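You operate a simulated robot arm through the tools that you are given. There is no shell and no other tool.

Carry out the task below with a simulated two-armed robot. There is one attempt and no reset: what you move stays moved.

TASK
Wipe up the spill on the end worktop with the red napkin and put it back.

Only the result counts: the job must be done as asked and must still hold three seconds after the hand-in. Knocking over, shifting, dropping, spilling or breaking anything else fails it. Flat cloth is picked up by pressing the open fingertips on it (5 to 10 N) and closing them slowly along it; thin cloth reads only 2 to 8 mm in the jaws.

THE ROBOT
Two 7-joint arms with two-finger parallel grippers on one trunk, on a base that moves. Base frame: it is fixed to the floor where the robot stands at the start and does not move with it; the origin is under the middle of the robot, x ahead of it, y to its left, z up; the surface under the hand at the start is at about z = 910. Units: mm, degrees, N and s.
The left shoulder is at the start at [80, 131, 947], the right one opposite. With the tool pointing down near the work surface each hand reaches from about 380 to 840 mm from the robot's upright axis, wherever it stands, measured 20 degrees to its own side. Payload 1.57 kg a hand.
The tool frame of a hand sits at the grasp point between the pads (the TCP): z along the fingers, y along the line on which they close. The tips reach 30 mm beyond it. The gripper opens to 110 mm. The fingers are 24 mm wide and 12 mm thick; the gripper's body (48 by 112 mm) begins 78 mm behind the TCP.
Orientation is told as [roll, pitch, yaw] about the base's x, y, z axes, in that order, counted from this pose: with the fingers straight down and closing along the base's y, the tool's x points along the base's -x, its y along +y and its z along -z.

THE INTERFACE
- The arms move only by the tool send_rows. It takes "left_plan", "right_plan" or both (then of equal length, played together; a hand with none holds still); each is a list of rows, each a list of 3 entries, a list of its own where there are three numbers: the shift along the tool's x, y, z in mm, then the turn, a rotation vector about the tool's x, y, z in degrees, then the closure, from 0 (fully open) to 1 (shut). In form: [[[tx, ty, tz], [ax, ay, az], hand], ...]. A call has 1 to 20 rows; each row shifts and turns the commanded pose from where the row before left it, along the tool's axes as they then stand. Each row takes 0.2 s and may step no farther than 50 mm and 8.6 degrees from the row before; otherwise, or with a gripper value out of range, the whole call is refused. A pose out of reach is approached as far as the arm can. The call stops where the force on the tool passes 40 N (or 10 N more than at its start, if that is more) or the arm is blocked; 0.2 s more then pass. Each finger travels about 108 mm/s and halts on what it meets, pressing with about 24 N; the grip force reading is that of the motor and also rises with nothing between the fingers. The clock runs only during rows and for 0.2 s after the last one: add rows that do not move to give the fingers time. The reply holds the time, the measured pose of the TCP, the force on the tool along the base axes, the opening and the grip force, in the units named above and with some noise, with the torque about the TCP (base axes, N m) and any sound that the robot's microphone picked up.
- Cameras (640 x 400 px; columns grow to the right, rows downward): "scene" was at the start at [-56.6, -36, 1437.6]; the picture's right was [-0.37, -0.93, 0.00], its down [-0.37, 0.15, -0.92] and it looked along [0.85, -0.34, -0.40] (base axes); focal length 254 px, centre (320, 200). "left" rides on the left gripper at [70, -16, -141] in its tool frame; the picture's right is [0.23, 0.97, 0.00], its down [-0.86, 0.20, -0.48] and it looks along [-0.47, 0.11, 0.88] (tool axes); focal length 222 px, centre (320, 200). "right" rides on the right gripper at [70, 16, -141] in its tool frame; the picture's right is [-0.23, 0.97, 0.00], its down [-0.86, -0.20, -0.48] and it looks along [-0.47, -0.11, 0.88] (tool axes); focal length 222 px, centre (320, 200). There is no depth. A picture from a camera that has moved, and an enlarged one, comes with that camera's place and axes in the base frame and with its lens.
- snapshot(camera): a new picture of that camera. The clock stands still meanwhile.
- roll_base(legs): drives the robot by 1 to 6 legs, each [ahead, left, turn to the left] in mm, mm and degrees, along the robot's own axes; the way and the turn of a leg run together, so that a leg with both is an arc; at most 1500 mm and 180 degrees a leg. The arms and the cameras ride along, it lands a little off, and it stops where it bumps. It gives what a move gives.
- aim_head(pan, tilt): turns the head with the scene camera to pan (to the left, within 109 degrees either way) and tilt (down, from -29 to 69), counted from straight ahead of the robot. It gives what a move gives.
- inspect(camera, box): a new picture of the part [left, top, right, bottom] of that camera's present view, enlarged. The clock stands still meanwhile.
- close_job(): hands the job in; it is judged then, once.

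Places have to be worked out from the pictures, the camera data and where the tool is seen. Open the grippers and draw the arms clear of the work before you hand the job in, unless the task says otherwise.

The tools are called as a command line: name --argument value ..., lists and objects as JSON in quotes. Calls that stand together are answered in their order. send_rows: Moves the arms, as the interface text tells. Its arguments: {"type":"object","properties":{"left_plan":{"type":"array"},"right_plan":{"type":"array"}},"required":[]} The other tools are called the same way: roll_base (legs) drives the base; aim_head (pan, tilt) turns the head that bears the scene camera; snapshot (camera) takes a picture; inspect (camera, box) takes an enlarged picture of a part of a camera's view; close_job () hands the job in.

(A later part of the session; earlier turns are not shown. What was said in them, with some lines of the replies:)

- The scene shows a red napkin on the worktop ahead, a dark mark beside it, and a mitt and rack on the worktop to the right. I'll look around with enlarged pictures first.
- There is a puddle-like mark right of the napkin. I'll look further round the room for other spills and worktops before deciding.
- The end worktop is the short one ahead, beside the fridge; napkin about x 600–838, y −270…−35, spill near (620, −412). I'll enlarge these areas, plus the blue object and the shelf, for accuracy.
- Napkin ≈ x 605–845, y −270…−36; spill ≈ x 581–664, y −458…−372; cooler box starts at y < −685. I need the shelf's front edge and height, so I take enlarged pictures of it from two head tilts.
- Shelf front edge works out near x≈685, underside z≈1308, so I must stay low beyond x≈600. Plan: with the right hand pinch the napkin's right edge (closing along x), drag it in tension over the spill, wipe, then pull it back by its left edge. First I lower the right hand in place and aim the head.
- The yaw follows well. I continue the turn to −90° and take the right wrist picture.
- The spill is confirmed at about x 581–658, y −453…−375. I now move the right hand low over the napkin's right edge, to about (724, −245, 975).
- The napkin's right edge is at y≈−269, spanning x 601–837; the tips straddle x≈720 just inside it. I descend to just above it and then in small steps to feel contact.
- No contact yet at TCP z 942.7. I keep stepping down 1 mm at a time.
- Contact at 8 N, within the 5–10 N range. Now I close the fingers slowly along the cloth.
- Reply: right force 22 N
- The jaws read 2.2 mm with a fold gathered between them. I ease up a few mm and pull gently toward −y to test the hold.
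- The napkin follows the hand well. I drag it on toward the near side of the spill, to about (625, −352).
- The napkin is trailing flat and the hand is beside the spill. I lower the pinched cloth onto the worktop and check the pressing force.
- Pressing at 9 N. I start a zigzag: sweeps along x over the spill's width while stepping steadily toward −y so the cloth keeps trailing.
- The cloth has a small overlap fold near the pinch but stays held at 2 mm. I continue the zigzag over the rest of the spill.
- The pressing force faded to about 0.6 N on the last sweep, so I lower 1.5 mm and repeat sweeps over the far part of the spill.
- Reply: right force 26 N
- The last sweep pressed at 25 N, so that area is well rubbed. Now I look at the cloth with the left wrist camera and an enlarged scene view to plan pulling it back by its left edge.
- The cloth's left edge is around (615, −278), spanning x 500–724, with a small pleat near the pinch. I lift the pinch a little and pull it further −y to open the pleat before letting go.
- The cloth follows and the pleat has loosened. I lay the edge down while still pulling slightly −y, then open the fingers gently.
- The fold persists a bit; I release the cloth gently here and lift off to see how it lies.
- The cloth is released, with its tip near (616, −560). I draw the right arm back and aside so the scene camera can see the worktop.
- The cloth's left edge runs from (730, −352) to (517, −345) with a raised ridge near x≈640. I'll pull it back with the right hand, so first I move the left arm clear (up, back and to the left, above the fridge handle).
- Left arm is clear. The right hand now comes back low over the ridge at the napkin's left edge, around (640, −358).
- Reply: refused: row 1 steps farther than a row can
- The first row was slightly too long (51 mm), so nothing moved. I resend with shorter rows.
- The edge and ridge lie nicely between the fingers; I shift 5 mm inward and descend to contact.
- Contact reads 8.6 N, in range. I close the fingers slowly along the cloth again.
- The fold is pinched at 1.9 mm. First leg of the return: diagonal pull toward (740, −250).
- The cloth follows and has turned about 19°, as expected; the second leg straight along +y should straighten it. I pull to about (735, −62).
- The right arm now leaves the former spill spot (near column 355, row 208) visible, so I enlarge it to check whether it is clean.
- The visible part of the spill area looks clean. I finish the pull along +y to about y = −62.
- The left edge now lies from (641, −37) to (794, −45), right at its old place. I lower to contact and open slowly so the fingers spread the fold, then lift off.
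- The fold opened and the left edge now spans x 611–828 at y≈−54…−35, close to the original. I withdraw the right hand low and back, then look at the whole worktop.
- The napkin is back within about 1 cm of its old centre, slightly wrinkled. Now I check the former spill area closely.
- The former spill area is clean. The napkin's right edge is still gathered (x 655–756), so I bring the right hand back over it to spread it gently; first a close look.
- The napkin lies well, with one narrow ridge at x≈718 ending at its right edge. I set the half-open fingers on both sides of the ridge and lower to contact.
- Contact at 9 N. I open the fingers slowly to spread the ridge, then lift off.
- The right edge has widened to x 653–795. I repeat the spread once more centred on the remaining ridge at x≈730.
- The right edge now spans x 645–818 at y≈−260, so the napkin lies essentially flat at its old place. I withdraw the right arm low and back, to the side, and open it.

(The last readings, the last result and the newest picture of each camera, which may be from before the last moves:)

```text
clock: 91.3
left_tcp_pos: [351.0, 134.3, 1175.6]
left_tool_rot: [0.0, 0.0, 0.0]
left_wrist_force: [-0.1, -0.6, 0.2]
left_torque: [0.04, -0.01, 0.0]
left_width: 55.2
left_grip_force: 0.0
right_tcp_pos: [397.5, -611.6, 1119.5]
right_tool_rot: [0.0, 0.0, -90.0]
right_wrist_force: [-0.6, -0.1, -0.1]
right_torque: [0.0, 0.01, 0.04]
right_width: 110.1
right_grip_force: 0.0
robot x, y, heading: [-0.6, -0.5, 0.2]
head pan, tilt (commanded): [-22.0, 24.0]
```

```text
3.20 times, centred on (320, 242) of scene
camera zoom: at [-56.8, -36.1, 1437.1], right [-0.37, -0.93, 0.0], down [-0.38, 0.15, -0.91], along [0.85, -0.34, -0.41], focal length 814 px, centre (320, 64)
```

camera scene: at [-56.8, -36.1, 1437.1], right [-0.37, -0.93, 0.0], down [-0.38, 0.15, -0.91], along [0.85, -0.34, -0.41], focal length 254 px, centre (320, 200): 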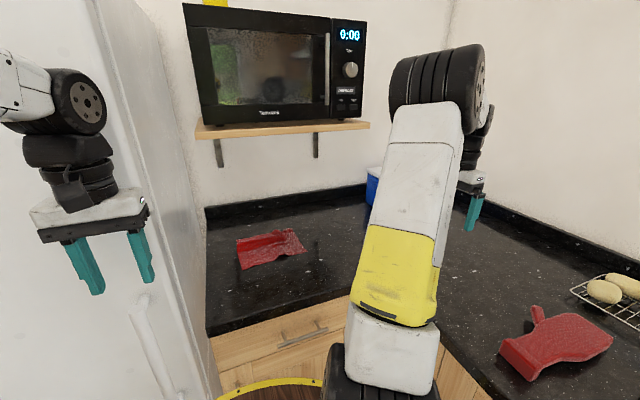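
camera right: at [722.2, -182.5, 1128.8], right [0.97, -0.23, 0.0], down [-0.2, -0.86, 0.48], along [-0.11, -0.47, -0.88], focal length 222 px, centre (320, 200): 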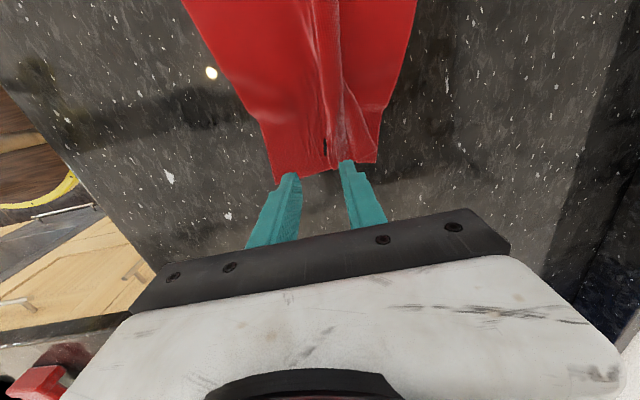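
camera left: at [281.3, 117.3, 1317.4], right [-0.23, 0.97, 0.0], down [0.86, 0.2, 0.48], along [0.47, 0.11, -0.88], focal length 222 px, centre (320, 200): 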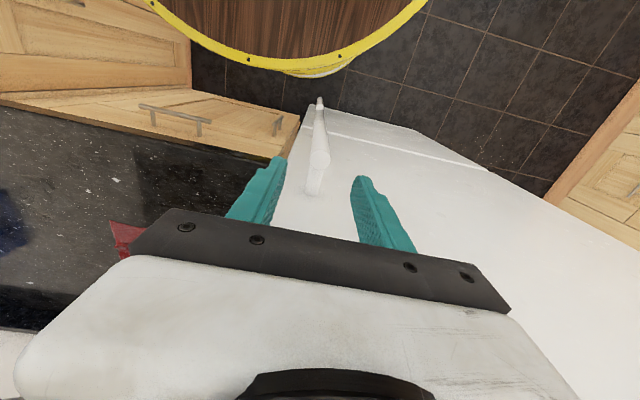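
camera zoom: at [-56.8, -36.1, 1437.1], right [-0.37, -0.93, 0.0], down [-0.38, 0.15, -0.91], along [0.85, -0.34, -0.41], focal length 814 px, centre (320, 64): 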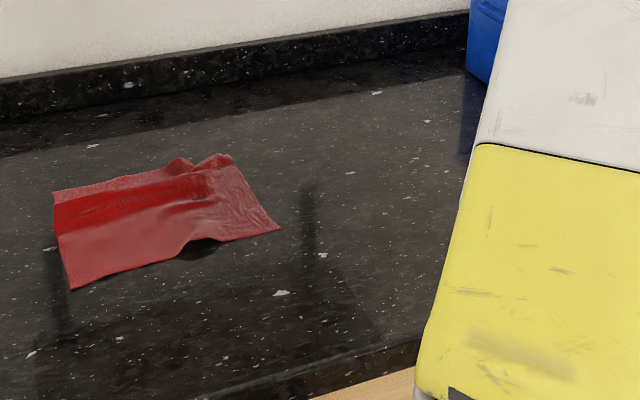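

The napkin's corners match the original view closely. I open the left gripper fully and take one last enlarged look at the former spill area.

send_rows --left_plan '[[[0, 0, 0], [0, 0, 0], 0.3], [[0, 0, 0], [0, 0, 0], 0], [[0, 0, 0], [0, 0, 0], 0]]' --right_plan '[[[-20, -45, 0], [0, 0, 0], 0], [[-20, -45, 0], [0, 0, 0], 0], [[0, 0, 0], [0, 0, 0], 0]]'

snapshot --camera "scene"

inspect --camera "scene" --box '[300, 200, 400, 290]'

```text
clock: 92.1
left_tcp_pos: [352.1, 133.6, 1174.8]
left_tool_rot: [0.1, 0.0, 0.0]
left_wrist_force: [0.5, 1.2, -0.4]
left_torque: [0.0, 0.04, -0.01]
left_width: 110.3
left_grip_force: 0.0
right_tcp_pos: [304.9, -650.1, 1122.7]
right_tool_rot: [0.0, 0.0, -90.0]
right_wrist_force: [0.3, 0.7, 0.0]
right_torque: [0.0, 0.01, 0.01]
right_width: 110.1
right_grip_force: 0.1
robot x, y, heading: [-0.9, -1.9, -0.2]
head pan, tilt (commanded): [-22.0, 24.0]
```

```text
taken
camera scene: at [-56.8, -36.1, 1437.2], right [-0.37, -0.93, 0.0], down [-0.38, 0.15, -0.91], along [0.85, -0.34, -0.41], focal length 254 px, centre (320, 200)
```

scene: 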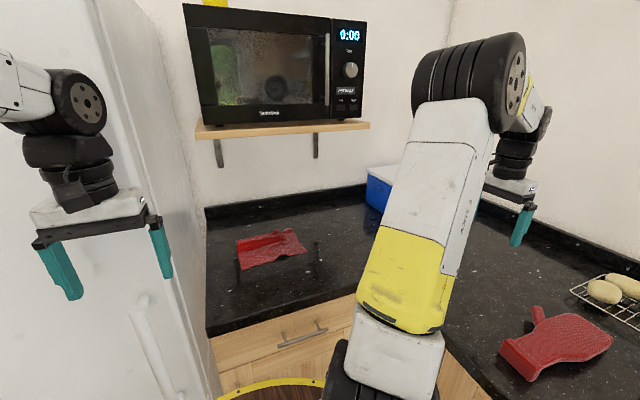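

```text
4.44 times, centred on (350, 245) of scene
camera zoom: at [-56.8, -36.1, 1437.2], right [-0.37, -0.93, 0.0], down [-0.38, 0.15, -0.91], along [0.85, -0.34, -0.41], focal length 1130 px, centre (187, 0)
```

zoom: 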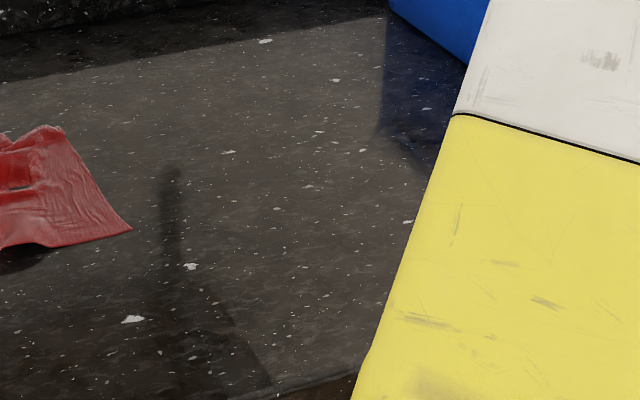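

The whole former spill area (around column 308, row 217 of the enlarged view) is clean. The napkin rests at its original place, both grippers are open and clear, and nothing else has moved, so I hand the job in.

close_job

```text
The job is handed in.
```

I wiped up the spill on the end worktop (the short one beside the fridge) with the red napkin and put the napkin back. I then handed the job in. The last enlarged picture shows no trace of the spill anywhere on the patch it covered.

- **Napkin:** its centre is within about 2 cm of where it started. It lies spread out but still has a small ridge, and its right edge is a little narrower than before.
- **Everything else:** the mitt, rack and cooler look unmoved in the pictures, and the arms read no contact with anything except the napkin and worktop.
- **Arms:** both grippers are open and drawn clear of the worktop.
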